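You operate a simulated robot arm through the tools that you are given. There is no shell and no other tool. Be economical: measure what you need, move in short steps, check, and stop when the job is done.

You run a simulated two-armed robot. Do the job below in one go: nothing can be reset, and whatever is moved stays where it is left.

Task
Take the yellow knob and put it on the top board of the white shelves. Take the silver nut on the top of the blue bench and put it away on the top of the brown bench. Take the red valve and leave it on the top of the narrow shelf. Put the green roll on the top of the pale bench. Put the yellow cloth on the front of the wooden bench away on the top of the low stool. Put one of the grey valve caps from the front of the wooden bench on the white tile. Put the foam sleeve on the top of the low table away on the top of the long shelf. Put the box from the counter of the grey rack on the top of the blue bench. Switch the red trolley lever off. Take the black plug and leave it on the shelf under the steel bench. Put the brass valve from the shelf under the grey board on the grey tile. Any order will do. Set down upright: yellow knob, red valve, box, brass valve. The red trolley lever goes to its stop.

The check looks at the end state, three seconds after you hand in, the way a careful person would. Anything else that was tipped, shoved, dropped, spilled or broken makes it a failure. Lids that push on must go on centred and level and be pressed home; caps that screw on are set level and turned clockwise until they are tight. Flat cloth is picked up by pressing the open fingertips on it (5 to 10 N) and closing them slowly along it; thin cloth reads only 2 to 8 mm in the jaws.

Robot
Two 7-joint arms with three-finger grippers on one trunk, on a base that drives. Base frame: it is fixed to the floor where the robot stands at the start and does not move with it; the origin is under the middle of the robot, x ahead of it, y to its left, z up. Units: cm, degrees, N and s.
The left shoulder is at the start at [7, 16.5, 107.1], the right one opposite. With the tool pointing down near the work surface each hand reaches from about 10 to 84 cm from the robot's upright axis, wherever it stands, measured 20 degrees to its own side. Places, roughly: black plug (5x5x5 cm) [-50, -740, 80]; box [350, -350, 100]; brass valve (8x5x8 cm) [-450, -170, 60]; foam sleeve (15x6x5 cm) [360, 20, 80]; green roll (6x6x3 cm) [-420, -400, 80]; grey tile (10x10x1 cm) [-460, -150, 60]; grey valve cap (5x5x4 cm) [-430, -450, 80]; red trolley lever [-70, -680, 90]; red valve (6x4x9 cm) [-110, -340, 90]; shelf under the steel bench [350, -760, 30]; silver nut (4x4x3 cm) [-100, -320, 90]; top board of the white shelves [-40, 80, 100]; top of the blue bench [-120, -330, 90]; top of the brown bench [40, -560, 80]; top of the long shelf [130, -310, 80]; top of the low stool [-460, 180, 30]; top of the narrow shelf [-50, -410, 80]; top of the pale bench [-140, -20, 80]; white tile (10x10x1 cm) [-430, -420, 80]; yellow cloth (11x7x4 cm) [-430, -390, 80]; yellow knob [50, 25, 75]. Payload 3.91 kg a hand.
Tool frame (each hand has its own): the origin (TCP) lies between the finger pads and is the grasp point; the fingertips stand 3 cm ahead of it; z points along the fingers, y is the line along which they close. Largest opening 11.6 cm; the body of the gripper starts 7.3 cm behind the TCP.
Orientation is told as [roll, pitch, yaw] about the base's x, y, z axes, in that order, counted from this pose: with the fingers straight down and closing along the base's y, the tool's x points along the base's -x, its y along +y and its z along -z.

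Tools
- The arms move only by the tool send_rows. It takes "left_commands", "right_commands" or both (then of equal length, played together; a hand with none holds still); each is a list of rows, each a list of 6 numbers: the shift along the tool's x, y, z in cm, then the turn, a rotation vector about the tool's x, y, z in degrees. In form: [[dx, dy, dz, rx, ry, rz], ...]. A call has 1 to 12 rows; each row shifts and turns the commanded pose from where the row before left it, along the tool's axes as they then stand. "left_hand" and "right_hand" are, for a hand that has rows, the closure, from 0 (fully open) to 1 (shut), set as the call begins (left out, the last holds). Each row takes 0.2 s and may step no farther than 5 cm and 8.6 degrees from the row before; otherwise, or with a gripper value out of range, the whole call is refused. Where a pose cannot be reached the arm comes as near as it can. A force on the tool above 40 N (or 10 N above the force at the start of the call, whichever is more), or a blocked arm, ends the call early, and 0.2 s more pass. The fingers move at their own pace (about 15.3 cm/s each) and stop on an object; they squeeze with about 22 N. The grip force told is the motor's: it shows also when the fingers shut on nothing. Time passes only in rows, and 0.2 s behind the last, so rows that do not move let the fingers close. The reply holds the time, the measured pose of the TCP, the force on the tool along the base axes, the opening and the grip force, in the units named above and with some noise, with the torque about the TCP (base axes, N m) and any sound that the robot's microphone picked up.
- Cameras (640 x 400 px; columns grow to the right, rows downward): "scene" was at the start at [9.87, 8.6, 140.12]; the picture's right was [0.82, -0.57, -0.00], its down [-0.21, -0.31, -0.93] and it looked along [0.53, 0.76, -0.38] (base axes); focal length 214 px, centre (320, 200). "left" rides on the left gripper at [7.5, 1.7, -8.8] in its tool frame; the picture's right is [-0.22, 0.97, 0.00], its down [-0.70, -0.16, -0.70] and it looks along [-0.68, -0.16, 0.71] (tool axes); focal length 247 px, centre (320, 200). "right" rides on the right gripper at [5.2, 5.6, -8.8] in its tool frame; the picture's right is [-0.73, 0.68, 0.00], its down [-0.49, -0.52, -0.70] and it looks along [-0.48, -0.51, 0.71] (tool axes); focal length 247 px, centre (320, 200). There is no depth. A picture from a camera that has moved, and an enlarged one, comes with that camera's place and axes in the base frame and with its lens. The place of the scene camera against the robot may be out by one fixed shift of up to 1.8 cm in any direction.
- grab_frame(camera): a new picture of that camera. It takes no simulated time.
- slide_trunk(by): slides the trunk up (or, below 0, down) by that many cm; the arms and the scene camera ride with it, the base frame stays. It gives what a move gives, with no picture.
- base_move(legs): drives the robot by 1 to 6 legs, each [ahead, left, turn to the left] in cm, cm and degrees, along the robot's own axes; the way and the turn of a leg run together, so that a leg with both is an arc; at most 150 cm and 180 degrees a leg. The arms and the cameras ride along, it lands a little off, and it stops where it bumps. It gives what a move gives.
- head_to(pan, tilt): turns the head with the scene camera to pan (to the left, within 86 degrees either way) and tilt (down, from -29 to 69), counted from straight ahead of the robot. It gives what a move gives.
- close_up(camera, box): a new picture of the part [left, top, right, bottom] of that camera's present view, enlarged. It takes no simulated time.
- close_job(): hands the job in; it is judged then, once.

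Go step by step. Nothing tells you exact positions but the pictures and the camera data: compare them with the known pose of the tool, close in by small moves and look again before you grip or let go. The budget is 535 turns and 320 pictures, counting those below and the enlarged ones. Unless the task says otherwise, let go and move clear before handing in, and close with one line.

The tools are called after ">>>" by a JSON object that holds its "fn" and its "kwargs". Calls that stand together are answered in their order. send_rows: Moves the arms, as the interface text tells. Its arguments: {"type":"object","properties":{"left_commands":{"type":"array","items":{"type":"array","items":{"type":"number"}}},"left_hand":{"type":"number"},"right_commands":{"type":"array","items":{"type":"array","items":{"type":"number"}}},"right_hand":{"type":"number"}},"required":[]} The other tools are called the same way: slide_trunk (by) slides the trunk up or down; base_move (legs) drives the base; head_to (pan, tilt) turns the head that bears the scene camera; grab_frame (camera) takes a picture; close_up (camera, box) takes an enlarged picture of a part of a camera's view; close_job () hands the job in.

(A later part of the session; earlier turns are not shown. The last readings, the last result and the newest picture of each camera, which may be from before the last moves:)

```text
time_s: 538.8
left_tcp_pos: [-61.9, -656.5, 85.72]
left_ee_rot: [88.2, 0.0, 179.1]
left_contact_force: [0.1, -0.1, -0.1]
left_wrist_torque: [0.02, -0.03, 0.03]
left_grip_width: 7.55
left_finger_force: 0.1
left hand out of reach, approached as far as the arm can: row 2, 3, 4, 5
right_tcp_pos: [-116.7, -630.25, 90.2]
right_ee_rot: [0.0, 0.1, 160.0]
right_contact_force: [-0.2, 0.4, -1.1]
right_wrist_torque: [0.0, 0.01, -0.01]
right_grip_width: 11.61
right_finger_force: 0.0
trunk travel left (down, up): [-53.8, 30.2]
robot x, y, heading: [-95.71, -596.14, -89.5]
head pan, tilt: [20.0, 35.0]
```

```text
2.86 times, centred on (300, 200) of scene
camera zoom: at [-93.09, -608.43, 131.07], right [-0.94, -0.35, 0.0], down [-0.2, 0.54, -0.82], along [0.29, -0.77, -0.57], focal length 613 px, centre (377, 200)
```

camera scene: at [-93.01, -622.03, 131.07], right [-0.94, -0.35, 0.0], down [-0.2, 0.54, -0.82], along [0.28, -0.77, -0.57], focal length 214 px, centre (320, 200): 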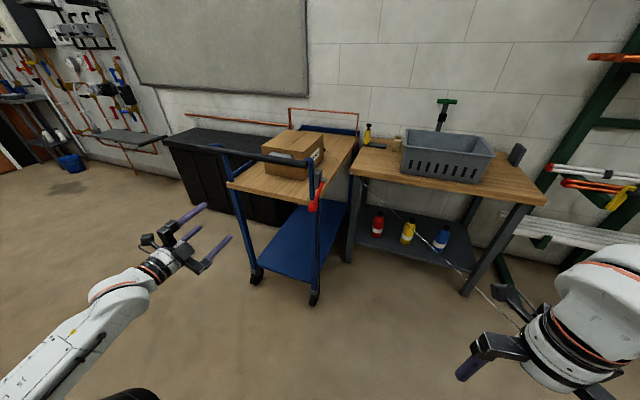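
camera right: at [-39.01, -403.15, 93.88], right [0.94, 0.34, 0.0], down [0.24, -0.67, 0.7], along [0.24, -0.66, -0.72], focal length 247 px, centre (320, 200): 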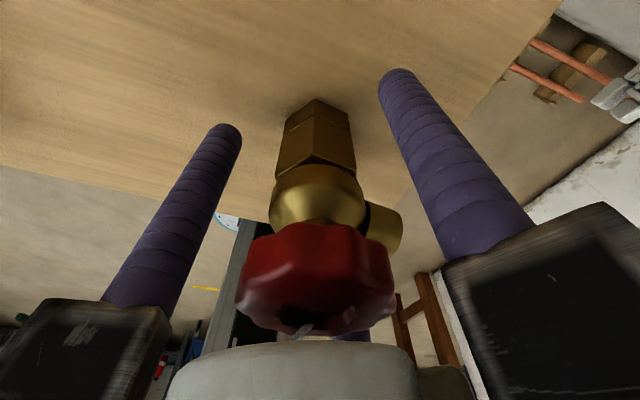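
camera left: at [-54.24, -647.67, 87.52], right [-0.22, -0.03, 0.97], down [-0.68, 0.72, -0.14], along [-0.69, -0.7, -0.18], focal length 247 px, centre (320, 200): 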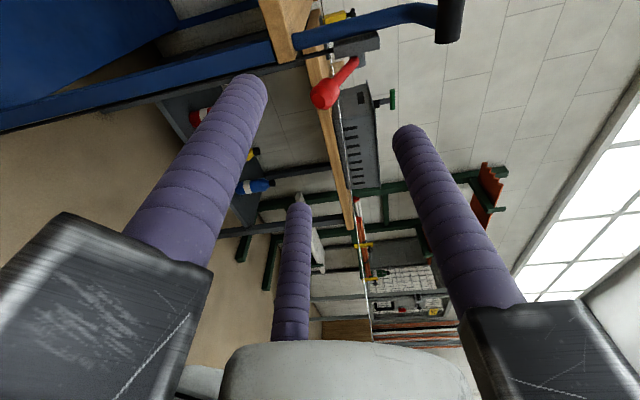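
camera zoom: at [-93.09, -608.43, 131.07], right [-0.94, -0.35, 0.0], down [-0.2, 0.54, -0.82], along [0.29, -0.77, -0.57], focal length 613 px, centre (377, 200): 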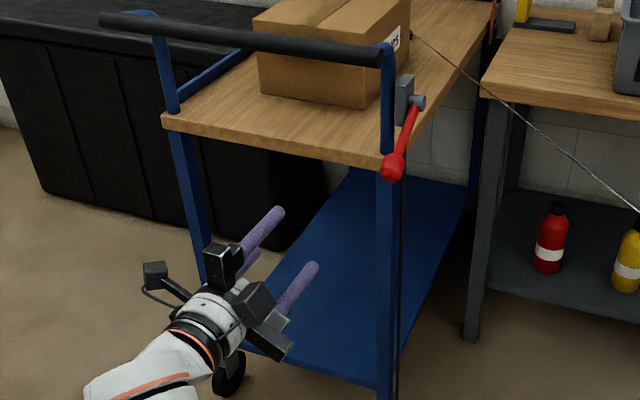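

>>> {"fn": "base_move", "kwargs": {"legs": [[15, -6, 0]]}}

>>> {"fn": "send_rows", "kwargs": {"left_commands": [[0, -1.5, 0, -1.8, 0, 0]]}}

>>> {"fn": "grab_frame", "kwargs": {"camera": "left"}}

>>> {"fn": "close_up", "kwargs": {"camera": "scene", "box": [240, 130, 400, 270]}}

```text
time_s: 540.2
left_tcp_pos: [-67.53, -671.82, 85.56]
left_ee_rot: [88.1, 0.0, 179.2]
left_contact_force: [-0.8, 0.0, 0.3]
left_wrist_torque: [-0.03, 0.01, -0.02]
left_grip_width: 7.51
left_finger_force: 0.1
right_tcp_pos: [-122.31, -645.68, 90.14]
right_ee_rot: [-0.1, 0.0, 160.1]
right_contact_force: [0.2, -0.6, 0.1]
right_wrist_torque: [0.02, -0.02, 0.03]
right_grip_width: 11.6
right_finger_force: 0.1
trunk travel left (down, up): [-53.8, 30.2]
robot x, y, heading: [-101.5, -611.39, -89.5]
head pan, tilt: [20.0, 35.0]
```

```text
time_s: 540.6
left_tcp_pos: [-66.34, -671.74, 85.03]
left_ee_rot: [89.6, -0.1, 178.6]
left_contact_force: [-0.8, -0.6, -0.9]
left_wrist_torque: [-0.01, -0.01, 0.02]
left_grip_width: 7.56
left_finger_force: 0.0
left hand out of reach, approached as far as the arm can: row 1
right_tcp_pos: [-122.16, -645.65, 90.14]
right_ee_rot: [0.0, 0.0, 160.1]
right_contact_force: [0.5, -0.8, -0.5]
right_wrist_torque: [0.0, 0.0, -0.01]
right_grip_width: 11.61
right_finger_force: 0.0
trunk travel left (down, up): [-53.8, 30.2]
robot x, y, heading: [-101.47, -611.51, -89.6]
head pan, tilt: [20.0, 35.0]
```

```text
135 pictures are left
camera left: at [-58.6, -662.99, 86.77], right [-0.22, 0.0, 0.97], down [-0.68, 0.72, -0.15], along [-0.7, -0.7, -0.16], focal length 247 px, centre (320, 200)
```

left: 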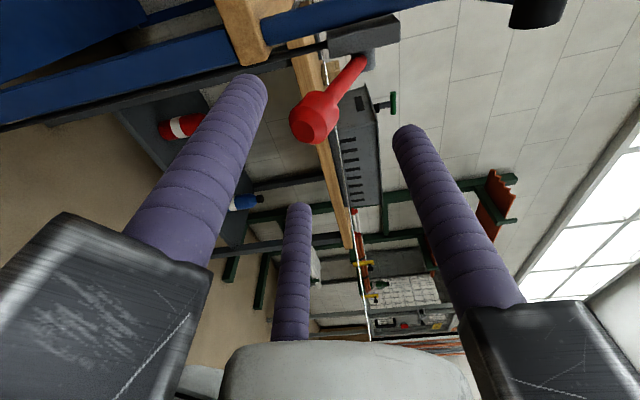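

```text
2.86 times, centred on (320, 200) of scene
camera zoom: at [-98.74, -623.77, 131.07], right [-0.94, -0.35, 0.0], down [-0.2, 0.54, -0.82], along [0.29, -0.77, -0.57], focal length 613 px, centre (320, 200)
```

zoom: 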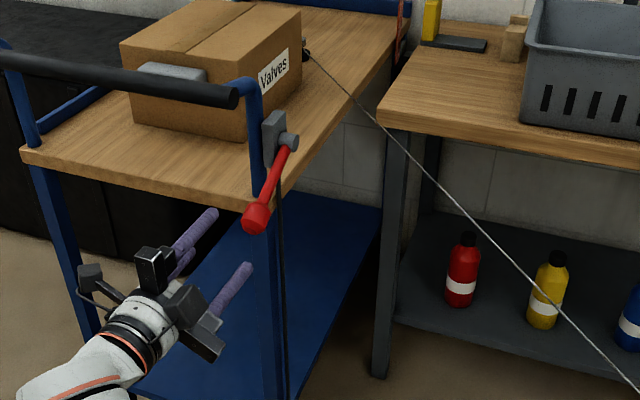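

>>> {"fn": "base_move", "kwargs": {"legs": [[8, -1, 0]]}}

>>> {"fn": "grab_frame", "kwargs": {"camera": "left"}}

>>> {"fn": "close_up", "kwargs": {"camera": "scene", "box": [240, 130, 400, 270]}}

```text
time_s: 541.7
left_tcp_pos: [-67.36, -679.9, 84.93]
left_ee_rot: [89.5, 0.1, 178.7]
left_contact_force: [-0.9, 0.6, -0.1]
left_wrist_torque: [-0.02, -0.02, 0.02]
left_grip_width: 7.53
left_finger_force: 0.0
right_tcp_pos: [-123.23, -653.71, 90.08]
right_ee_rot: [0.0, 0.0, 160.0]
right_contact_force: [-0.5, 0.1, -0.6]
right_wrist_torque: [0.04, -0.02, -0.02]
right_grip_width: 11.59
right_finger_force: 0.0
trunk travel left (down, up): [-53.8, 30.2]
robot x, y, heading: [-102.53, -619.59, -89.5]
head pan, tilt: [20.0, 35.0]
```

```text
133 pictures are left
camera left: at [-59.53, -671.16, 86.71], right [-0.22, 0.0, 0.97], down [-0.68, 0.72, -0.15], along [-0.7, -0.7, -0.16], focal length 247 px, centre (320, 200)
```

left: 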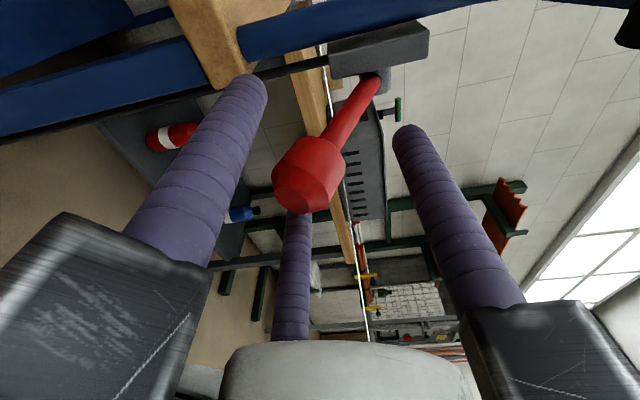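

```text
2.86 times, centred on (320, 200) of scene
camera zoom: at [-99.71, -632.0, 131.05], right [-0.94, -0.35, 0.0], down [-0.2, 0.54, -0.82], along [0.29, -0.77, -0.57], focal length 613 px, centre (320, 200)
```

zoom: 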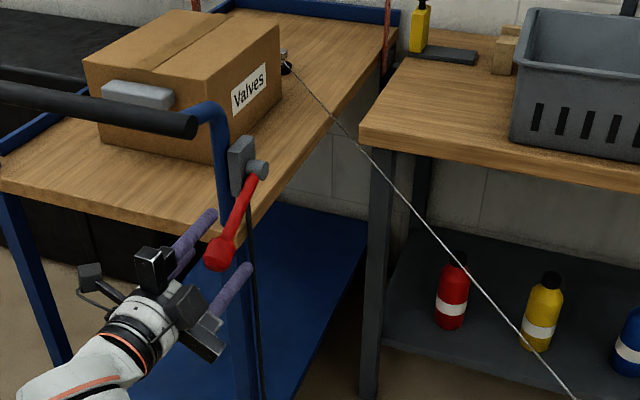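

>>> {"fn": "send_rows", "kwargs": {"left_commands": [[0, 0, 0, 0, 0, 0], [0, 0, 0, 0, 0, 0], [0, 0, 0, 0, 0, 0]], "left_hand": 0.75}}

>>> {"fn": "grab_frame", "kwargs": {"camera": "left"}}

```text
time_s: 542.5
left_tcp_pos: [-67.88, -679.8, 85.15]
left_ee_rot: [89.6, 0.0, 178.4]
left_contact_force: [-29.4, 9.5, -5.7]
left_wrist_torque: [0.25, 0.3, -0.41]
left_grip_width: 4.38
left_finger_force: 14.7
right_tcp_pos: [-123.55, -653.63, 90.13]
right_ee_rot: [-0.1, 0.2, 160.0]
right_contact_force: [0.3, -0.3, 0.5]
right_wrist_torque: [0.0, 0.01, 0.0]
right_grip_width: 11.62
right_finger_force: 0.0
trunk travel left (down, up): [-53.8, 30.2]
robot x, y, heading: [-102.63, -619.63, -89.5]
head pan, tilt: [20.0, 35.0]
```

```text
131 pictures are left
camera left: at [-59.97, -671.06, 86.86], right [-0.22, 0.0, 0.97], down [-0.68, 0.72, -0.15], along [-0.7, -0.69, -0.16], focal length 247 px, centre (320, 200)
```

left: 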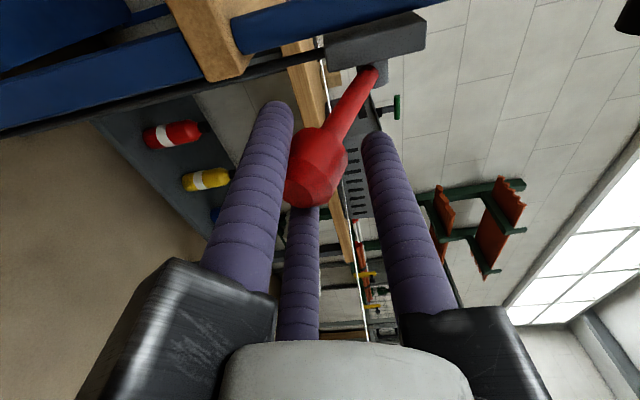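

>>> {"fn": "send_rows", "kwargs": {"left_commands": [[-0.3, 0.8, 0, 0, 0, 0], [-0.2, 0.8, 0, 0, 0, 0], [0, 0.8, 0, 0, 0, 0]]}}

>>> {"fn": "grab_frame", "kwargs": {"camera": "left"}}

```text
time_s: 543.3
left_tcp_pos: [-67.93, -679.76, 87.7]
left_ee_rot: [89.6, 0.1, 178.6]
left_contact_force: [-24.4, 7.7, -5.6]
left_wrist_torque: [0.32, 0.28, -0.07]
left_grip_width: 4.14
left_finger_force: 12.4
right_tcp_pos: [-123.4, -653.64, 90.11]
right_ee_rot: [0.0, 0.2, 160.0]
right_contact_force: [0.1, 0.2, 0.1]
right_wrist_torque: [0.03, -0.03, 0.01]
right_grip_width: 11.61
right_finger_force: 0.0
trunk travel left (down, up): [-53.8, 30.2]
robot x, y, heading: [-102.31, -619.8, -89.2]
head pan, tilt: [20.0, 35.0]
```

```text
130 pictures are left
camera left: at [-60.21, -671.01, 89.34], right [-0.23, 0.0, 0.97], down [-0.68, 0.72, -0.16], along [-0.7, -0.7, -0.16], focal length 247 px, centre (320, 200)
```

left: 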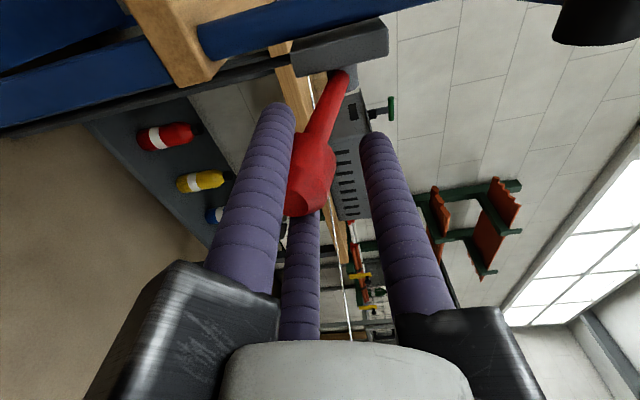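

The lever moves up freely, so that is toward its other stop. I continue along the arc.

>>> {"fn": "send_rows", "kwargs": {"left_commands": [[0, 1, 0.1, 0, 0, 0], [0, 1, 0.2, 0, 0, 0], [0, 1, 0.25, 0, 0, 0], [0, 1, 0.3, 0, 0, 0]]}}

>>> {"fn": "grab_frame", "kwargs": {"camera": "left"}}

>>> {"fn": "close_up", "kwargs": {"camera": "scene", "box": [240, 130, 400, 270]}}

```text
time_s: 544.3
left_tcp_pos: [-67.96, -679.55, 90.98]
left_ee_rot: [89.6, -0.3, 177.7]
left_contact_force: [-20.0, -1.4, 0.7]
left_wrist_torque: [-0.32, 0.36, 0.06]
left_grip_width: 4.23
left_finger_force: 13.3
left hand out of reach, approached as far as the arm can: row 1, 2, 3, 4
right_tcp_pos: [-123.45, -653.78, 90.07]
right_ee_rot: [-0.1, 0.0, 159.9]
right_contact_force: [0.0, -0.2, -0.2]
right_wrist_torque: [-0.01, 0.0, 0.03]
right_grip_width: 11.62
right_finger_force: 0.0
trunk travel left (down, up): [-53.8, 30.2]
robot x, y, heading: [-102.55, -619.1, -89.4]
head pan, tilt: [20.0, 35.0]
stopped in row 4 (left hand): the force on the tool passed its limit at 41 N (the readings are from after the stop); the commanded pose is now the measured one
```

```text
129 pictures are left
camera left: at [-60.01, -670.85, 92.69], right [-0.22, 0.0, 0.98], down [-0.67, 0.73, -0.15], along [-0.71, -0.68, -0.16], focal length 247 px, centre (320, 200)
```

left: 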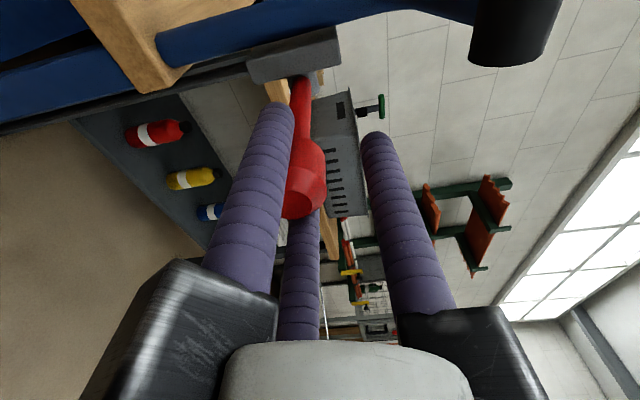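

```text
2.86 times, centred on (320, 200) of scene
camera zoom: at [-99.94, -631.9, 131.08], right [-0.94, -0.35, 0.0], down [-0.2, 0.54, -0.82], along [0.29, -0.77, -0.57], focal length 613 px, centre (320, 200)
```

zoom: 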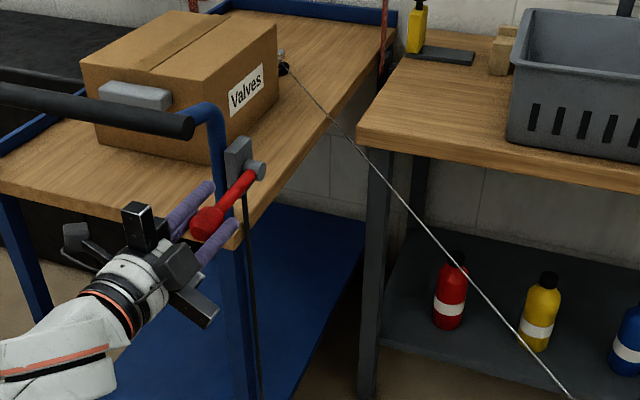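

The arm is at its limit here, so I loosen the grip slightly and lift with the trunk, keeping the lower jaws under the knob.

>>> {"fn": "send_rows", "kwargs": {"left_commands": [[0, 0, 0, 0, 0, 0], [0, 0, 0, 0, 0, 0]], "left_hand": 0.6}}

>>> {"fn": "slide_trunk", "kwargs": {"by": 3}}

>>> {"fn": "grab_frame", "kwargs": {"camera": "left"}}

```text
time_s: 544.9
left_tcp_pos: [-67.59, -679.63, 90.92]
left_ee_rot: [89.5, -0.1, 178.1]
left_contact_force: [-12.6, -3.9, -0.1]
left_wrist_torque: [-0.18, 0.19, 0.04]
left_grip_width: 5.17
left_finger_force: 5.0
right_tcp_pos: [-123.38, -653.74, 90.04]
right_ee_rot: [-0.1, 0.1, 160.0]
right_contact_force: [0.5, -0.2, -0.7]
right_wrist_torque: [0.0, 0.0, 0.0]
right_grip_width: 11.58
right_finger_force: 0.1
trunk travel left (down, up): [-53.8, 30.2]
robot x, y, heading: [-102.43, -619.34, -89.4]
head pan, tilt: [20.0, 35.0]
```

```text
time_s: 545.7
left_tcp_pos: [-67.46, -679.53, 93.95]
left_ee_rot: [89.5, -0.1, 178.2]
left_contact_force: [-12.7, -2.1, 0.9]
left_wrist_torque: [-0.15, 0.23, 0.02]
left_grip_width: 5.12
left_finger_force: 5.0
right_tcp_pos: [-123.35, -653.71, 93.06]
right_ee_rot: [-0.1, 0.1, 160.0]
right_contact_force: [0.4, -0.5, 0.6]
right_wrist_torque: [0.0, 0.01, 0.04]
right_grip_width: 11.63
right_finger_force: 0.1
trunk travel left (down, up): [-56.8, 27.2]
robot x, y, heading: [-102.57, -619.58, -89.2]
head pan, tilt: [20.0, 35.0]
```

```text
127 pictures are left
camera left: at [-59.71, -670.79, 95.7], right [-0.22, 0.0, 0.97], down [-0.67, 0.72, -0.15], along [-0.71, -0.69, -0.16], focal length 247 px, centre (320, 200)
```

left: 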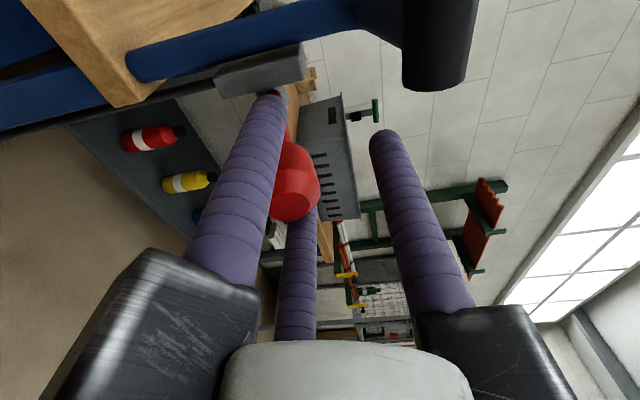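

>>> {"fn": "slide_trunk", "kwargs": {"by": 2}}

>>> {"fn": "grab_frame", "kwargs": {"camera": "left"}}

>>> {"fn": "close_up", "kwargs": {"camera": "scene", "box": [240, 130, 400, 270]}}

```text
time_s: 546.3
left_tcp_pos: [-67.57, -679.39, 96.03]
left_ee_rot: [89.6, -0.2, 178.1]
left_contact_force: [-11.4, -3.1, 2.3]
left_wrist_torque: [-0.15, 0.25, -0.01]
left_grip_width: 5.14
left_finger_force: 4.5
right_tcp_pos: [-123.27, -653.69, 95.22]
right_ee_rot: [-0.1, 0.1, 160.0]
right_contact_force: [0.6, 0.3, -0.9]
right_wrist_torque: [0.01, 0.01, 0.01]
right_grip_width: 11.58
right_finger_force: 0.0
trunk travel left (down, up): [-58.8, 25.2]
robot x, y, heading: [-102.49, -619.61, -89.8]
head pan, tilt: [20.0, 35.0]
```

```text
126 pictures are left
camera left: at [-59.7, -670.77, 97.71], right [-0.22, 0.0, 0.97], down [-0.67, 0.72, -0.15], along [-0.71, -0.69, -0.16], focal length 247 px, centre (320, 200)
```

left: 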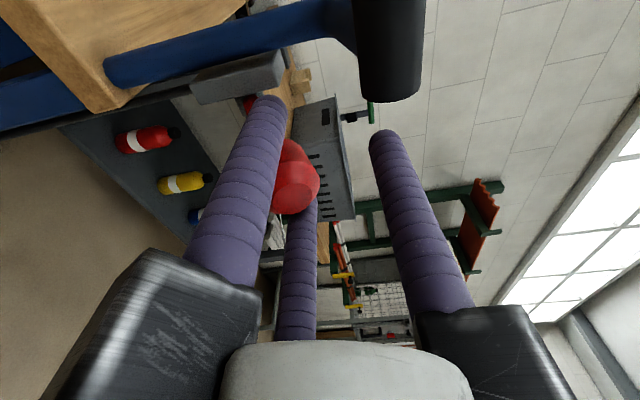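

```text
2.86 times, centred on (320, 200) of scene
camera zoom: at [-99.93, -631.9, 136.08], right [-0.94, -0.35, 0.0], down [-0.2, 0.54, -0.82], along [0.29, -0.77, -0.57], focal length 613 px, centre (320, 200)
```

zoom: 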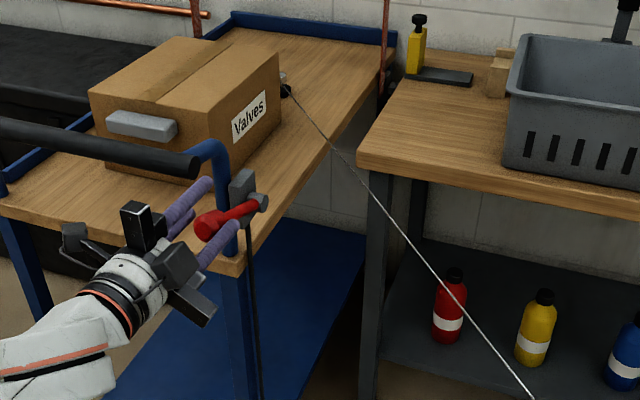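

>>> {"fn": "slide_trunk", "kwargs": {"by": 2.5}}

>>> {"fn": "grab_frame", "kwargs": {"camera": "left"}}

```text
time_s: 547.0
left_tcp_pos: [-67.29, -679.41, 98.56]
left_ee_rot: [89.6, -0.1, 178.3]
left_contact_force: [0.1, 0.1, 1.1]
left_wrist_torque: [0.0, -0.01, 0.0]
left_grip_width: 4.64
left_finger_force: 0.1
right_tcp_pos: [-123.24, -653.8, 97.71]
right_ee_rot: [0.0, 0.0, 160.1]
right_contact_force: [0.5, -1.0, -0.3]
right_wrist_torque: [0.01, 0.01, 0.02]
right_grip_width: 11.61
right_finger_force: 0.1
trunk travel left (down, up): [-61.3, 22.7]
robot x, y, heading: [-102.36, -619.34, -89.5]
head pan, tilt: [20.0, 35.0]
```

```text
124 pictures are left
camera left: at [-59.41, -670.73, 100.12], right [-0.22, 0.0, 0.97], down [-0.68, 0.72, -0.15], along [-0.7, -0.69, -0.16], focal length 247 px, centre (320, 200)
```

left: 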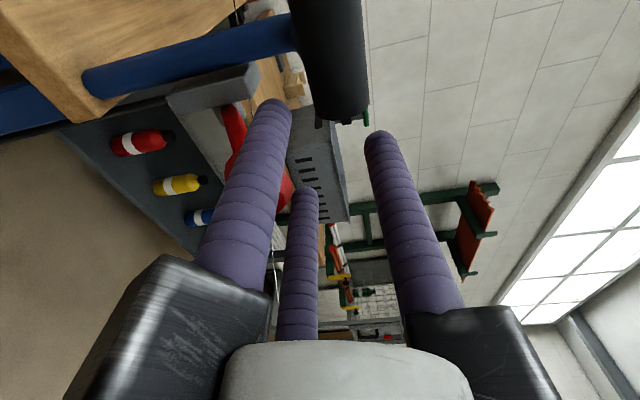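

>>> {"fn": "close_up", "kwargs": {"camera": "scene", "box": [260, 150, 360, 240]}}

```text
4.44 times, centred on (310, 195) of scene
camera zoom: at [-99.69, -631.89, 138.57], right [-0.94, -0.35, 0.0], down [-0.2, 0.54, -0.82], along [0.29, -0.77, -0.57], focal length 953 px, centre (364, 222)
```

zoom: 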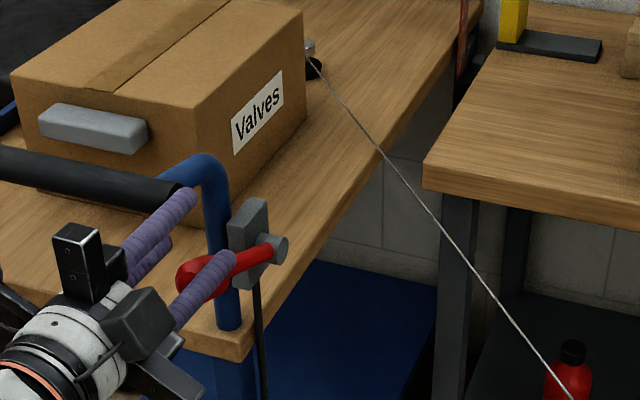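

The hand slipped past the knob with the lever near +20°, probably at its stop. I verify by pushing up from below with closed fingers.

>>> {"fn": "base_move", "kwargs": {"legs": [[-10, 0, 0]]}}

>>> {"fn": "send_rows", "kwargs": {"left_commands": [[0, 0, 0, 0, 0, 0], [0, 0, 0, 0, 0, 0], [0, 0, 0, 0, 0, 0]], "left_hand": 1}}

>>> {"fn": "slide_trunk", "kwargs": {"by": -8}}

>>> {"fn": "close_up", "kwargs": {"camera": "scene", "box": [260, 130, 360, 230]}}

>>> {"fn": "grab_frame", "kwargs": {"camera": "left"}}

```text
time_s: 548.2
left_tcp_pos: [-67.64, -669.61, 98.38]
left_ee_rot: [89.5, -0.2, 178.0]
left_contact_force: [-0.6, 0.3, -0.6]
left_wrist_torque: [0.0, -0.01, 0.01]
left_grip_width: 4.63
left_finger_force: 0.0
right_tcp_pos: [-123.47, -643.82, 97.63]
right_ee_rot: [-0.1, 0.0, 160.0]
right_contact_force: [0.6, 0.3, 0.1]
right_wrist_torque: [-0.05, -0.01, 0.0]
right_grip_width: 11.6
right_finger_force: 0.0
trunk travel left (down, up): [-61.3, 22.7]
robot x, y, heading: [-102.51, -609.73, -89.6]
head pan, tilt: [20.0, 35.0]
```

```text
time_s: 549.0
left_tcp_pos: [-67.6, -669.83, 98.35]
left_ee_rot: [89.4, -0.2, 177.9]
left_contact_force: [0.0, -0.2, -0.4]
left_wrist_torque: [-0.02, 0.01, -0.01]
left_grip_width: 0.93
left_finger_force: 21.7
right_tcp_pos: [-123.4, -643.96, 97.61]
right_ee_rot: [0.0, -0.1, 159.9]
right_contact_force: [-0.5, -0.1, -0.3]
right_wrist_torque: [0.04, 0.03, 0.01]
right_grip_width: 11.59
right_finger_force: 0.0
trunk travel left (down, up): [-61.3, 22.7]
robot x, y, heading: [-102.46, -609.99, -89.7]
head pan, tilt: [20.0, 35.0]
```

```text
time_s: 550.1
left_tcp_pos: [-67.58, -669.74, 90.54]
left_ee_rot: [89.5, -0.3, 178.0]
left_contact_force: [-0.3, 0.1, -0.2]
left_wrist_torque: [0.02, 0.0, -0.01]
left_grip_width: 0.96
left_finger_force: 21.7
right_tcp_pos: [-123.56, -643.82, 89.59]
right_ee_rot: [-0.1, 0.0, 159.9]
right_contact_force: [0.6, -0.8, 1.5]
right_wrist_torque: [0.0, -0.03, 0.03]
right_grip_width: 11.63
right_finger_force: 0.2
trunk travel left (down, up): [-53.3, 30.7]
robot x, y, heading: [-102.62, -609.67, -89.5]
head pan, tilt: [20.0, 35.0]
```

```text
4.00 times, centred on (310, 180) of scene
camera zoom: at [-99.84, -622.09, 130.58], right [-0.94, -0.35, 0.0], down [-0.2, 0.54, -0.82], along [0.29, -0.77, -0.57], focal length 858 px, centre (360, 280)
```

zoom: 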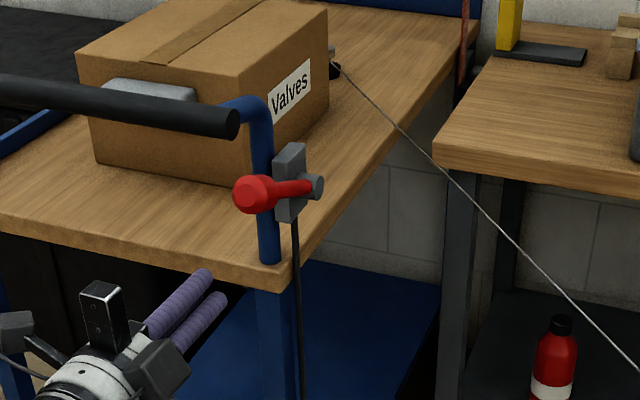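

```text
121 pictures are left
camera left: at [-59.73, -661.07, 92.13], right [-0.22, 0.0, 0.98], down [-0.67, 0.72, -0.15], along [-0.71, -0.69, -0.16], focal length 247 px, centre (320, 200)
```

left: 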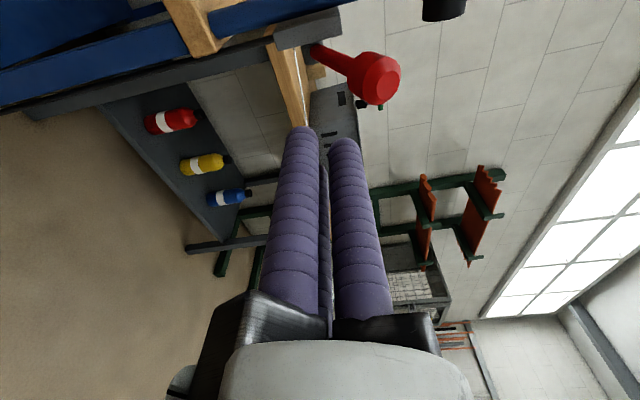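

>>> {"fn": "base_move", "kwargs": {"legs": [[9, 0, 0]]}}

>>> {"fn": "slide_trunk", "kwargs": {"by": 1.5}}

>>> {"fn": "slide_trunk", "kwargs": {"by": 1.5}}

>>> {"fn": "grab_frame", "kwargs": {"camera": "left"}}

```text
time_s: 551.2
left_tcp_pos: [-67.56, -678.83, 90.34]
left_ee_rot: [89.4, -0.1, 178.0]
left_contact_force: [0.3, 0.2, -0.4]
left_wrist_torque: [0.0, -0.01, 0.01]
left_grip_width: 0.91
left_finger_force: 22.6
right_tcp_pos: [-123.45, -652.99, 89.59]
right_ee_rot: [-0.1, 0.0, 159.9]
right_contact_force: [0.2, -0.8, -0.1]
right_wrist_torque: [0.04, 0.03, -0.03]
right_grip_width: 11.59
right_finger_force: 0.1
trunk travel left (down, up): [-53.3, 30.7]
robot x, y, heading: [-102.57, -618.63, -89.7]
head pan, tilt: [20.0, 35.0]
```

```text
time_s: 551.9
left_tcp_pos: [-67.56, -679.03, 91.14]
left_ee_rot: [88.9, -0.5, 178.0]
left_contact_force: [-4.6, 4.6, -34.4]
left_wrist_torque: [0.79, -0.15, -0.16]
left_grip_width: 0.9
left_finger_force: 22.0
right_tcp_pos: [-123.27, -653.03, 90.95]
right_ee_rot: [-0.2, -0.1, 159.7]
right_contact_force: [-0.6, -0.5, -0.4]
right_wrist_torque: [0.02, 0.0, -0.02]
right_grip_width: 11.59
right_finger_force: 0.0
trunk travel left (down, up): [-54.8, 29.2]
robot x, y, heading: [-102.23, -618.7, -89.6]
head pan, tilt: [20.0, 35.0]
```

```text
time_s: 552.2
left_tcp_pos: [-67.39, -678.7, 91.1]
left_ee_rot: [88.4, -0.3, 178.2]
left_contact_force: [3.4, 4.8, -13.1]
left_wrist_torque: [0.29, 0.06, 0.07]
left_grip_width: 0.9
left_finger_force: 22.2
right_tcp_pos: [-123.25, -652.73, 91.33]
right_ee_rot: [-0.1, 0.0, 159.9]
right_contact_force: [0.7, -0.4, -0.6]
right_wrist_torque: [-0.06, -0.03, 0.01]
right_grip_width: 11.58
right_finger_force: 0.0
trunk travel left (down, up): [-55.0, 29.0]
robot x, y, heading: [-102.69, -619.07, -89.5]
head pan, tilt: [20.0, 35.0]
stopped: the force on the tool passed its limit at 51 N (the readings are from after the stop); the commanded pose is now the measured one
```

```text
120 pictures are left
camera left: at [-59.65, -670.13, 93.01], right [-0.22, -0.02, 0.98], down [-0.67, 0.73, -0.14], along [-0.71, -0.69, -0.17], focal length 247 px, centre (320, 200)
```

left: 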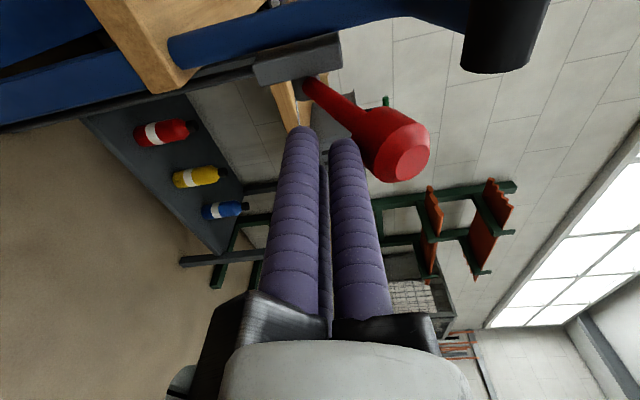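

The lever is firmly at its upper stop (51 N, no movement). I back off, turn the left hand back down and go for the plug from the east side.

>>> {"fn": "base_move", "kwargs": {"legs": [[-13, 0, 0]]}}

>>> {"fn": "send_rows", "kwargs": {"left_commands": [[0, 0, 0, 8.3, 0, 0], [0, 0, 0, 8.3, 0, 0], [0, 0, 0, 8.3, 0, 0], [0, 0, 0, 8.3, 0, 0], [0, 0, 0, 8.3, 0, 0], [0, 0, 0, 8.3, 0, 0], [0, 0, 0, 8.3, 0, 0], [0, 0, 0, 8.3, 0, 0], [0, 0, 0, 8.3, 0, 0], [0, 0, 0, 8.3, 0, 0], [0, 0, 0, 7, 0, 0]], "left_hand": 0}}

>>> {"fn": "slide_trunk", "kwargs": {"by": 28}}

>>> {"fn": "head_to", "kwargs": {"pan": 20, "tilt": 35}}

>>> {"fn": "close_up", "kwargs": {"camera": "scene", "box": [220, 100, 380, 220]}}

```text
time_s: 553.5
left_tcp_pos: [-67.66, -665.77, 91.56]
left_ee_rot: [88.9, -0.3, 178.2]
left_contact_force: [-0.6, -0.8, -0.1]
left_wrist_torque: [-0.01, -0.02, -0.04]
left_grip_width: 0.91
left_finger_force: 21.8
right_tcp_pos: [-123.44, -639.82, 91.37]
right_ee_rot: [-0.1, 0.0, 160.0]
right_contact_force: [0.5, 0.5, 0.5]
right_wrist_torque: [-0.05, 0.0, 0.0]
right_grip_width: 11.6
right_finger_force: 0.1
trunk travel left (down, up): [-55.0, 29.0]
robot x, y, heading: [-102.44, -605.75, -89.5]
head pan, tilt: [20.0, 35.0]
```

```text
time_s: 555.9
left_tcp_pos: [-67.57, -665.9, 91.45]
left_ee_rot: [-1.4, -0.4, 178.0]
left_contact_force: [0.0, -0.9, -0.4]
left_wrist_torque: [0.0, -0.05, -0.02]
left_grip_width: 11.61
left_finger_force: 0.0
right_tcp_pos: [-123.36, -640.11, 91.23]
right_ee_rot: [-0.1, 0.0, 159.9]
right_contact_force: [0.3, 0.3, 0.0]
right_wrist_torque: [0.02, -0.02, -0.01]
right_grip_width: 11.6
right_finger_force: 0.1
trunk travel left (down, up): [-55.0, 29.0]
robot x, y, heading: [-102.34, -605.85, -89.5]
head pan, tilt: [20.0, 35.0]
```

```text
time_s: 558.7
left_tcp_pos: [-67.55, -665.91, 119.38]
left_ee_rot: [-1.2, -0.3, 178.1]
left_contact_force: [0.1, -0.5, 0.7]
left_wrist_torque: [0.01, -0.04, 0.02]
left_grip_width: 11.61
left_finger_force: 0.1
right_tcp_pos: [-123.28, -639.9, 119.32]
right_ee_rot: [-0.1, 0.1, 160.0]
right_contact_force: [0.2, 0.7, -0.4]
right_wrist_torque: [-0.02, 0.01, -0.02]
right_grip_width: 11.58
right_finger_force: 0.0
trunk travel left (down, up): [-83.0, 1.0]
robot x, y, heading: [-102.82, -605.75, -89.5]
head pan, tilt: [20.0, 35.0]
```

```text
time_s: 559.3
left_tcp_pos: [-67.5, -665.83, 119.47]
left_ee_rot: [-1.3, -0.3, 178.1]
left_contact_force: [0.4, -1.1, -0.1]
left_wrist_torque: [0.01, -0.02, -0.01]
left_grip_width: 11.6
left_finger_force: 0.1
right_tcp_pos: [-123.5, -639.88, 119.26]
right_ee_rot: [-0.1, 0.0, 160.0]
right_contact_force: [-0.4, 0.5, 0.7]
right_wrist_torque: [0.04, -0.03, -0.01]
right_grip_width: 11.6
right_finger_force: 0.0
trunk travel left (down, up): [-83.0, 1.0]
robot x, y, heading: [-102.45, -606.04, -89.6]
head pan, tilt: [20.0, 35.0]
```

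```text
3.33 times, centred on (300, 160) of scene
camera zoom: at [-99.87, -618.21, 160.23], right [-0.94, -0.35, 0.0], down [-0.2, 0.54, -0.82], along [0.29, -0.77, -0.57], focal length 715 px, centre (387, 333)
```

zoom: 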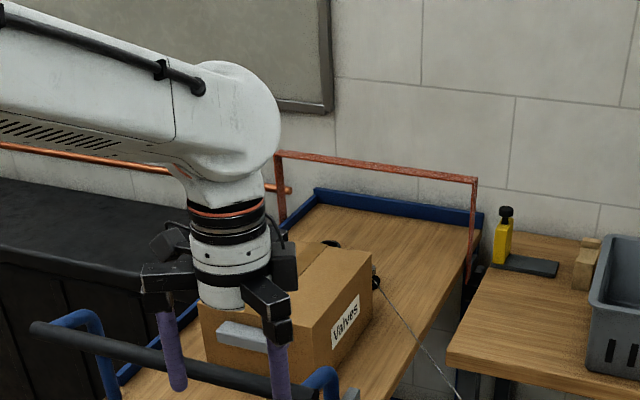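

The plug with the chain stands at about [-52, -739], behind the box. I drive round to the east side in front of the black chest.

>>> {"fn": "base_move", "kwargs": {"legs": [[26, 0, -0.4], [0, 124, 0], [45, 0, 0]]}}

>>> {"fn": "head_to", "kwargs": {"pan": -40, "tilt": 40}}

>>> {"fn": "grab_frame", "kwargs": {"camera": "scene"}}

```text
time_s: 569.2
left_tcp_pos: [54.32, -735.95, 119.55]
left_ee_rot: [-1.3, -0.3, 177.6]
left_contact_force: [0.6, 0.4, -0.2]
left_wrist_torque: [-0.02, 0.02, 0.03]
left_grip_width: 11.57
left_finger_force: 0.1
right_tcp_pos: [-1.25, -709.55, 119.29]
right_ee_rot: [0.1, -0.1, 159.4]
right_contact_force: [-0.7, -0.1, -0.7]
right_wrist_torque: [-0.05, -0.01, -0.04]
right_grip_width: 11.59
right_finger_force: 0.1
trunk travel left (down, up): [-83.0, 1.0]
robot x, y, heading: [20.38, -675.86, -90.2]
head pan, tilt: [20.0, 35.0]
```

```text
time_s: 570.5
left_tcp_pos: [54.35, -736.17, 119.33]
left_ee_rot: [-1.2, -0.3, 177.5]
left_contact_force: [0.9, 0.0, 0.4]
left_wrist_torque: [0.01, 0.0, -0.01]
left_grip_width: 11.61
left_finger_force: 0.0
right_tcp_pos: [-1.19, -709.63, 119.26]
right_ee_rot: [-0.1, 0.0, 159.3]
right_contact_force: [0.8, 0.2, -0.7]
right_wrist_torque: [0.01, 0.0, -0.02]
right_grip_width: 11.61
right_finger_force: 0.1
trunk travel left (down, up): [-83.0, 1.0]
robot x, y, heading: [20.36, -675.85, -90.3]
head pan, tilt: [-40.0, 40.0]
```

```text
118 pictures are left
camera scene: at [14.07, -686.37, 159.47], right [-0.77, 0.64, 0.0], down [0.41, 0.49, -0.77], along [-0.49, -0.59, -0.64], focal length 214 px, centre (320, 200)
```

scene: 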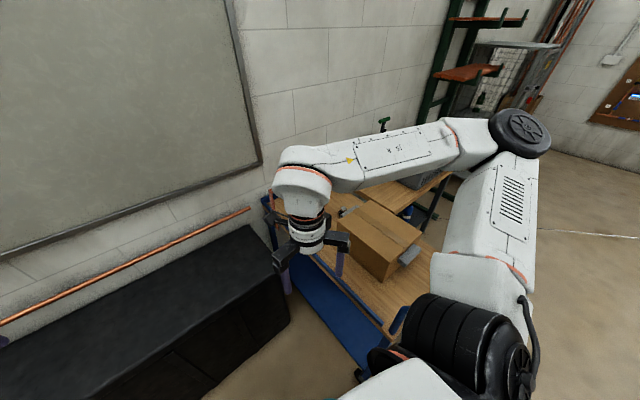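

>>> {"fn": "base_move", "kwargs": {"legs": [[0, -11, 0]]}}

>>> {"fn": "send_rows", "kwargs": {"right_commands": [[0, 0, 0, 0, 0, 7], [0, 0, 0, 0, 0, 7], [0, 0, 0, 0, 0, 6], [-4, 2, 0, 0, 0, 0], [-4, 2, 0, 0, 0, 0], [-4, 2, 0, 0, 0, 0], [-4, 2, 0, 0, 0, 0], [-4, 2, 0, 0, 0, 0]]}}

>>> {"fn": "grab_frame", "kwargs": {"camera": "right"}}

>>> {"fn": "grab_frame", "kwargs": {"camera": "scene"}}

```text
time_s: 571.7
left_tcp_pos: [43.39, -736.08, 119.5]
left_ee_rot: [-1.2, -0.3, 177.5]
left_contact_force: [-0.1, 0.2, -0.7]
left_wrist_torque: [-0.01, 0.01, 0.04]
left_grip_width: 11.62
left_finger_force: 0.0
right_tcp_pos: [-12.2, -709.67, 119.32]
right_ee_rot: [0.0, -0.1, 159.3]
right_contact_force: [0.3, 0.1, -0.5]
right_wrist_torque: [0.02, 0.02, -0.02]
right_grip_width: 11.61
right_finger_force: 0.0
trunk travel left (down, up): [-83.0, 1.0]
robot x, y, heading: [8.68, -675.37, -90.4]
head pan, tilt: [-40.0, 40.0]
```

```text
time_s: 573.5
left_tcp_pos: [43.1, -735.75, 119.57]
left_ee_rot: [-1.1, -0.2, 177.6]
left_contact_force: [0.6, 1.0, 0.1]
left_wrist_torque: [-0.03, 0.01, 0.01]
left_grip_width: 11.6
left_finger_force: 0.1
right_tcp_pos: [-34.38, -705.32, 120.05]
right_ee_rot: [0.3, 0.3, 139.3]
right_contact_force: [-0.4, 0.0, -3.1]
right_wrist_torque: [0.04, -0.02, -0.02]
right_grip_width: 11.63
right_finger_force: 0.1
right hand out of reach, approached as far as the arm can: row 4, 5
trunk travel left (down, up): [-83.0, 1.0]
robot x, y, heading: [8.88, -675.69, -90.4]
head pan, tilt: [-40.0, 40.0]
```

```text
117 pictures are left
camera right: at [-34.09, -712.84, 129.06], right [-1.0, -0.04, 0.0], down [-0.03, 0.72, 0.69], along [-0.03, 0.69, -0.72], focal length 247 px, centre (320, 200)
```

right: 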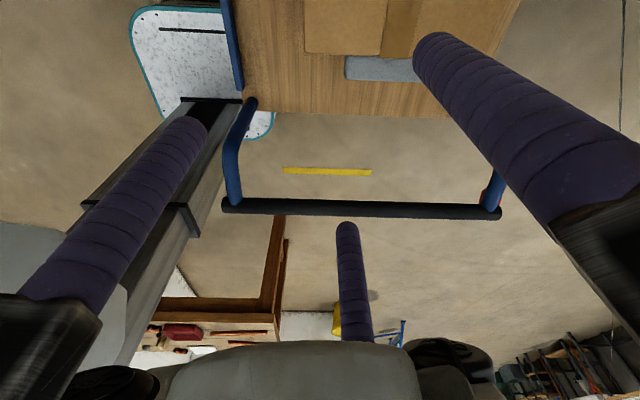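

```text
116 pictures are left
camera scene: at [2.85, -685.99, 159.49], right [-0.76, 0.64, 0.0], down [0.41, 0.49, -0.77], along [-0.49, -0.59, -0.64], focal length 214 px, centre (320, 200)
```

scene: 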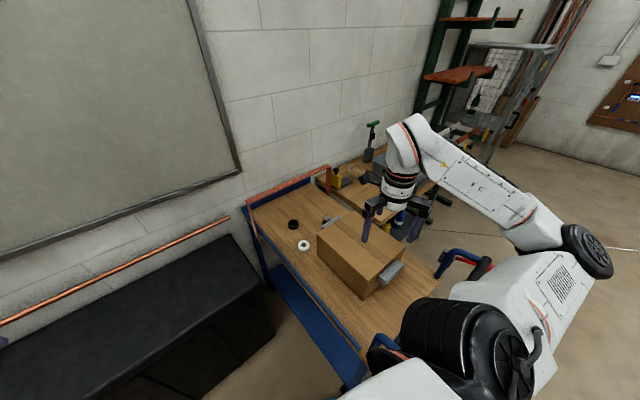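

>>> {"fn": "close_up", "kwargs": {"camera": "scene", "box": [260, 190, 380, 270]}}

```text
5.00 times, centred on (320, 230) of scene
camera zoom: at [2.85, -685.99, 159.49], right [-0.76, 0.64, 0.0], down [0.41, 0.49, -0.77], along [-0.49, -0.59, -0.64], focal length 1072 px, centre (320, 50)
```

zoom: 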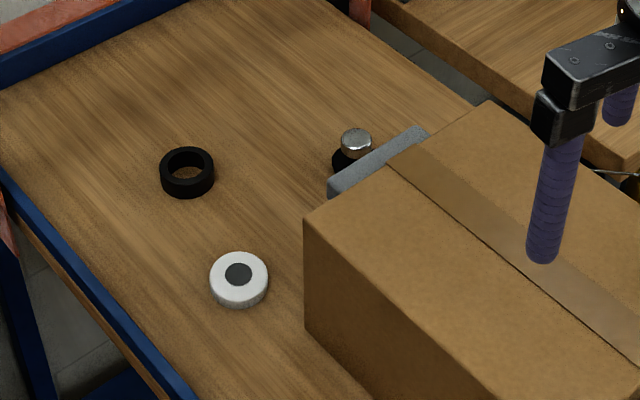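

The plug (black with chrome top) is just behind the box's handle at about [-50, -740]. I turn the jaws so a gap faces the box and move over it.

>>> {"fn": "send_rows", "kwargs": {"right_commands": [[0, 0, 0, 0, 0, -8.2], [0, 0, 0, 0, 0, -8.2], [0, 0, 0, 0, 0, -8.2], [0, 0, 0, 0, 0, -8.2], [0, 0, 0, 0, 0, -7.9]]}}

>>> {"fn": "send_rows", "kwargs": {"right_commands": [[-1.75, 3.8, 0.5, 0, 0, 0], [-1.75, 3.8, 0.5, 0, 0, 0], [-1.75, 3.8, 0.5, 0, 0, 0], [-1.75, 3.8, 0.5, 0, 0, 0], [-1.75, 3.8, 1, 0, 0, 0], [-1.75, 3.8, 1, 0, 0, 0], [-1.75, 3.8, 1, 0, 0, 0], [-1.75, 3.8, 1, 0, 0, 0], [-1.6, 3.8, 1, 0, 0, 0]], "right_hand": 0.3}}

>>> {"fn": "grab_frame", "kwargs": {"camera": "right"}}

>>> {"fn": "close_up", "kwargs": {"camera": "scene", "box": [240, 150, 400, 270]}}

```text
time_s: 574.7
left_tcp_pos: [43.22, -736.03, 119.46]
left_ee_rot: [-1.3, -0.3, 177.4]
left_contact_force: [-0.3, -0.2, -0.1]
left_wrist_torque: [0.02, -0.01, 0.02]
left_grip_width: 11.59
left_finger_force: 0.1
right_tcp_pos: [-34.3, -705.42, 120.05]
right_ee_rot: [-0.1, 0.0, -179.7]
right_contact_force: [-0.6, -0.4, -1.0]
right_wrist_torque: [0.0, 0.02, -0.02]
right_grip_width: 11.62
right_finger_force: 0.1
trunk travel left (down, up): [-83.0, 1.0]
robot x, y, heading: [8.8, -675.68, -90.0]
head pan, tilt: [-40.0, 40.0]
```

```text
time_s: 576.7
left_tcp_pos: [43.12, -736.36, 119.32]
left_ee_rot: [-1.4, -0.3, 177.4]
left_contact_force: [-0.2, 0.3, -0.1]
left_wrist_torque: [0.04, 0.0, 0.02]
left_grip_width: 11.61
left_finger_force: 0.2
right_tcp_pos: [-49.73, -739.88, 113.01]
right_ee_rot: [0.0, 0.0, 179.9]
right_contact_force: [0.1, -1.4, -0.1]
right_wrist_torque: [0.03, 0.01, -0.03]
right_grip_width: 8.12
right_finger_force: 0.1
trunk travel left (down, up): [-83.0, 1.0]
robot x, y, heading: [9.15, -675.85, -90.3]
head pan, tilt: [-40.0, 40.0]
```

```text
114 pictures are left
camera right: at [-44.49, -745.44, 121.97], right [-0.73, -0.68, 0.0], down [-0.49, 0.52, 0.7], along [-0.48, 0.51, -0.71], focal length 247 px, centre (320, 200)
```

right: 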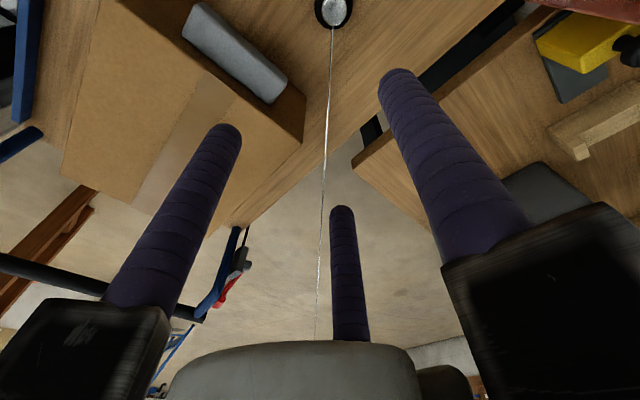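

```text
3.33 times, centred on (320, 210) of scene
camera zoom: at [2.98, -686.58, 159.45], right [-0.76, 0.65, 0.0], down [0.41, 0.49, -0.77], along [-0.49, -0.58, -0.64], focal length 715 px, centre (320, 167)
```

zoom: 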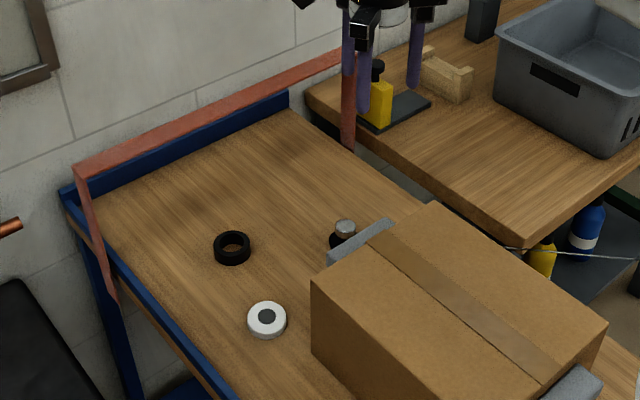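

>>> {"fn": "send_rows", "kwargs": {"right_commands": [[0.6, 1.75, 2, 0, 0, 0], [0.6, 1.75, 4, 0, 0, 0], [0, 0, 4, 0, 0, 0], [0, 0, 4, 0, 0, 0], [0, 0, 4, 0, 0, 0]]}}

>>> {"fn": "grab_frame", "kwargs": {"camera": "right"}}

>>> {"fn": "close_up", "kwargs": {"camera": "scene", "box": [240, 150, 400, 270]}}

```text
time_s: 577.9
left_tcp_pos: [43.21, -736.24, 119.29]
left_ee_rot: [-1.4, -0.3, 177.4]
left_contact_force: [0.6, -0.4, 0.7]
left_wrist_torque: [0.01, 0.0, -0.02]
left_grip_width: 11.61
left_finger_force: 0.0
right_tcp_pos: [-48.31, -743.35, 94.71]
right_ee_rot: [-0.1, 0.0, -179.9]
right_contact_force: [0.4, -1.3, -0.7]
right_wrist_torque: [0.02, -0.02, 0.04]
right_grip_width: 8.11
right_finger_force: 0.1
trunk travel left (down, up): [-83.0, 1.0]
robot x, y, heading: [8.92, -675.46, -90.2]
head pan, tilt: [-40.0, 40.0]
```

```text
112 pictures are left
camera right: at [-43.1, -748.81, 103.69], right [-0.73, -0.68, 0.0], down [-0.49, 0.52, 0.7], along [-0.48, 0.51, -0.71], focal length 247 px, centre (320, 200)
```

right: 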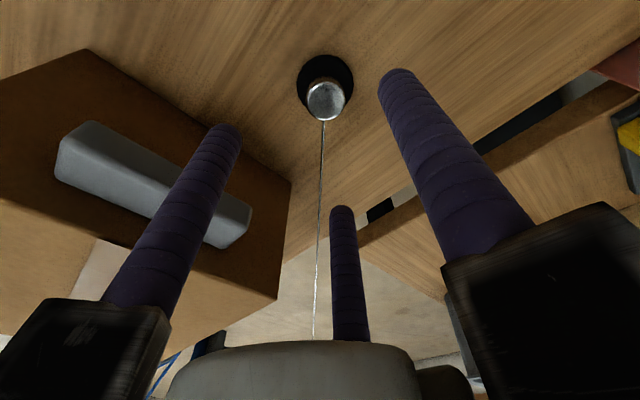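

```text
3.33 times, centred on (320, 210) of scene
camera zoom: at [2.87, -686.52, 159.46], right [-0.76, 0.64, 0.0], down [0.41, 0.49, -0.77], along [-0.49, -0.58, -0.64], focal length 715 px, centre (320, 167)
```

zoom: 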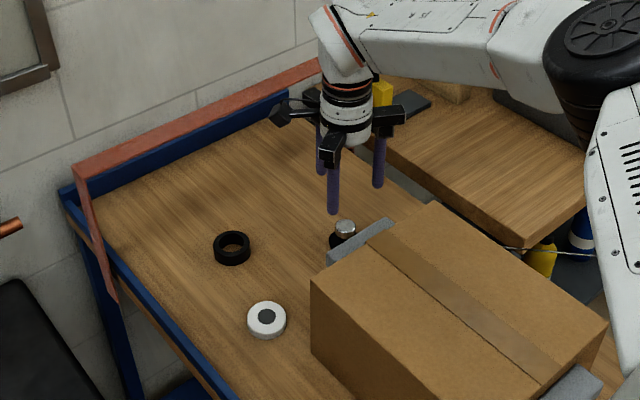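

>>> {"fn": "send_rows", "kwargs": {"right_commands": [[0, 0.2, 4, 0, 0, 0], [0, 0, 3, 0, 0, 0], [0, 0, 2, 0, 0, 0]]}}

>>> {"fn": "grab_frame", "kwargs": {"camera": "right"}}

```text
time_s: 578.7
left_tcp_pos: [43.22, -736.05, 119.29]
left_ee_rot: [-1.2, -0.2, 177.5]
left_contact_force: [-0.1, 0.2, -0.9]
left_wrist_torque: [0.03, -0.01, -0.02]
left_grip_width: 11.6
left_finger_force: 0.1
right_tcp_pos: [-48.56, -743.15, 86.1]
right_ee_rot: [0.0, -0.1, -180.0]
right_contact_force: [-1.1, 0.3, 0.0]
right_wrist_torque: [0.0, 0.01, -0.02]
right_grip_width: 8.13
right_finger_force: 0.1
trunk travel left (down, up): [-83.0, 1.0]
robot x, y, heading: [8.56, -675.75, -90.3]
head pan, tilt: [-40.0, 40.0]
```

```text
110 pictures are left
camera right: at [-43.36, -748.76, 95.05], right [-0.73, -0.68, 0.0], down [-0.49, 0.52, 0.7], along [-0.48, 0.51, -0.71], focal length 247 px, centre (320, 200)
```

right: 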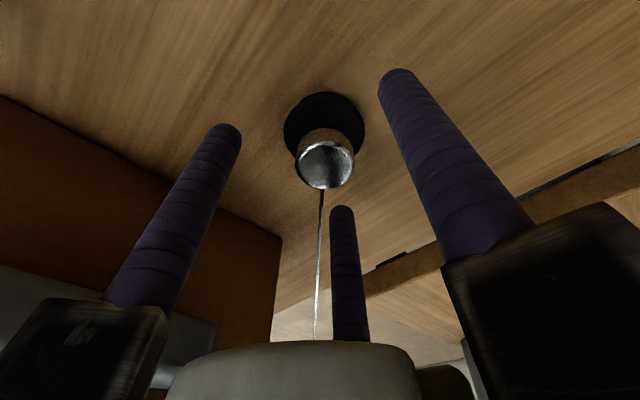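

>>> {"fn": "send_rows", "kwargs": {"right_commands": [[0, 0, 1.2, 0, 0, 0], [0, 0, 1, 0, 0, 0]]}}

>>> {"fn": "send_rows", "kwargs": {"right_commands": [[0, 0, 0, 0, 0, 0], [0, 0, 0, 0, 0, 0], [0, 0, 0, 0, 0, 0]], "right_hand": 1}}

>>> {"fn": "grab_frame", "kwargs": {"camera": "right"}}

```text
time_s: 579.3
left_tcp_pos: [43.17, -736.13, 119.42]
left_ee_rot: [-1.2, -0.3, 177.4]
left_contact_force: [0.5, 0.4, -0.1]
left_wrist_torque: [-0.02, -0.02, 0.03]
left_grip_width: 11.6
left_finger_force: 0.1
right_tcp_pos: [-48.49, -743.26, 83.84]
right_ee_rot: [0.0, 0.0, -180.0]
right_contact_force: [-0.3, -0.1, 0.2]
right_wrist_torque: [0.0, 0.02, 0.0]
right_grip_width: 8.12
right_finger_force: 0.0
trunk travel left (down, up): [-83.0, 1.0]
robot x, y, heading: [8.89, -675.91, -90.2]
head pan, tilt: [-40.0, 40.0]
```

```text
time_s: 580.1
left_tcp_pos: [43.11, -736.05, 119.43]
left_ee_rot: [-1.2, -0.3, 177.5]
left_contact_force: [0.3, 0.4, -0.5]
left_wrist_torque: [0.03, -0.03, -0.01]
left_grip_width: 11.62
left_finger_force: 0.0
right_tcp_pos: [-48.56, -743.23, 83.76]
right_ee_rot: [-0.1, 0.0, -180.0]
right_contact_force: [-0.8, 0.0, 1.4]
right_wrist_torque: [-0.05, 0.02, -0.01]
right_grip_width: 4.9
right_finger_force: 22.2
trunk travel left (down, up): [-83.0, 1.0]
robot x, y, heading: [9.08, -675.7, -90.2]
head pan, tilt: [-40.0, 40.0]
```

```text
109 pictures are left
camera right: at [-43.32, -748.78, 92.75], right [-0.73, -0.68, 0.0], down [-0.49, 0.52, 0.7], along [-0.48, 0.51, -0.71], focal length 247 px, centre (320, 200)
```

right: 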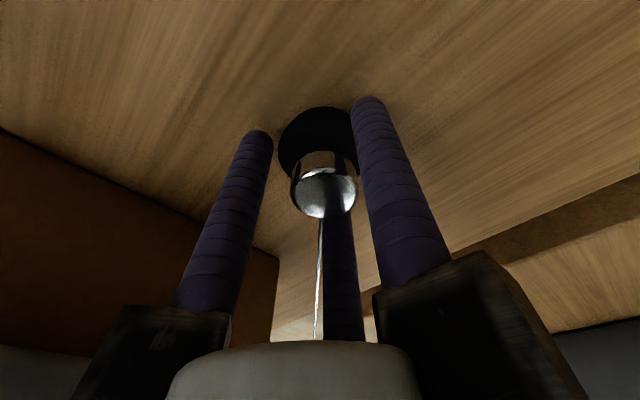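

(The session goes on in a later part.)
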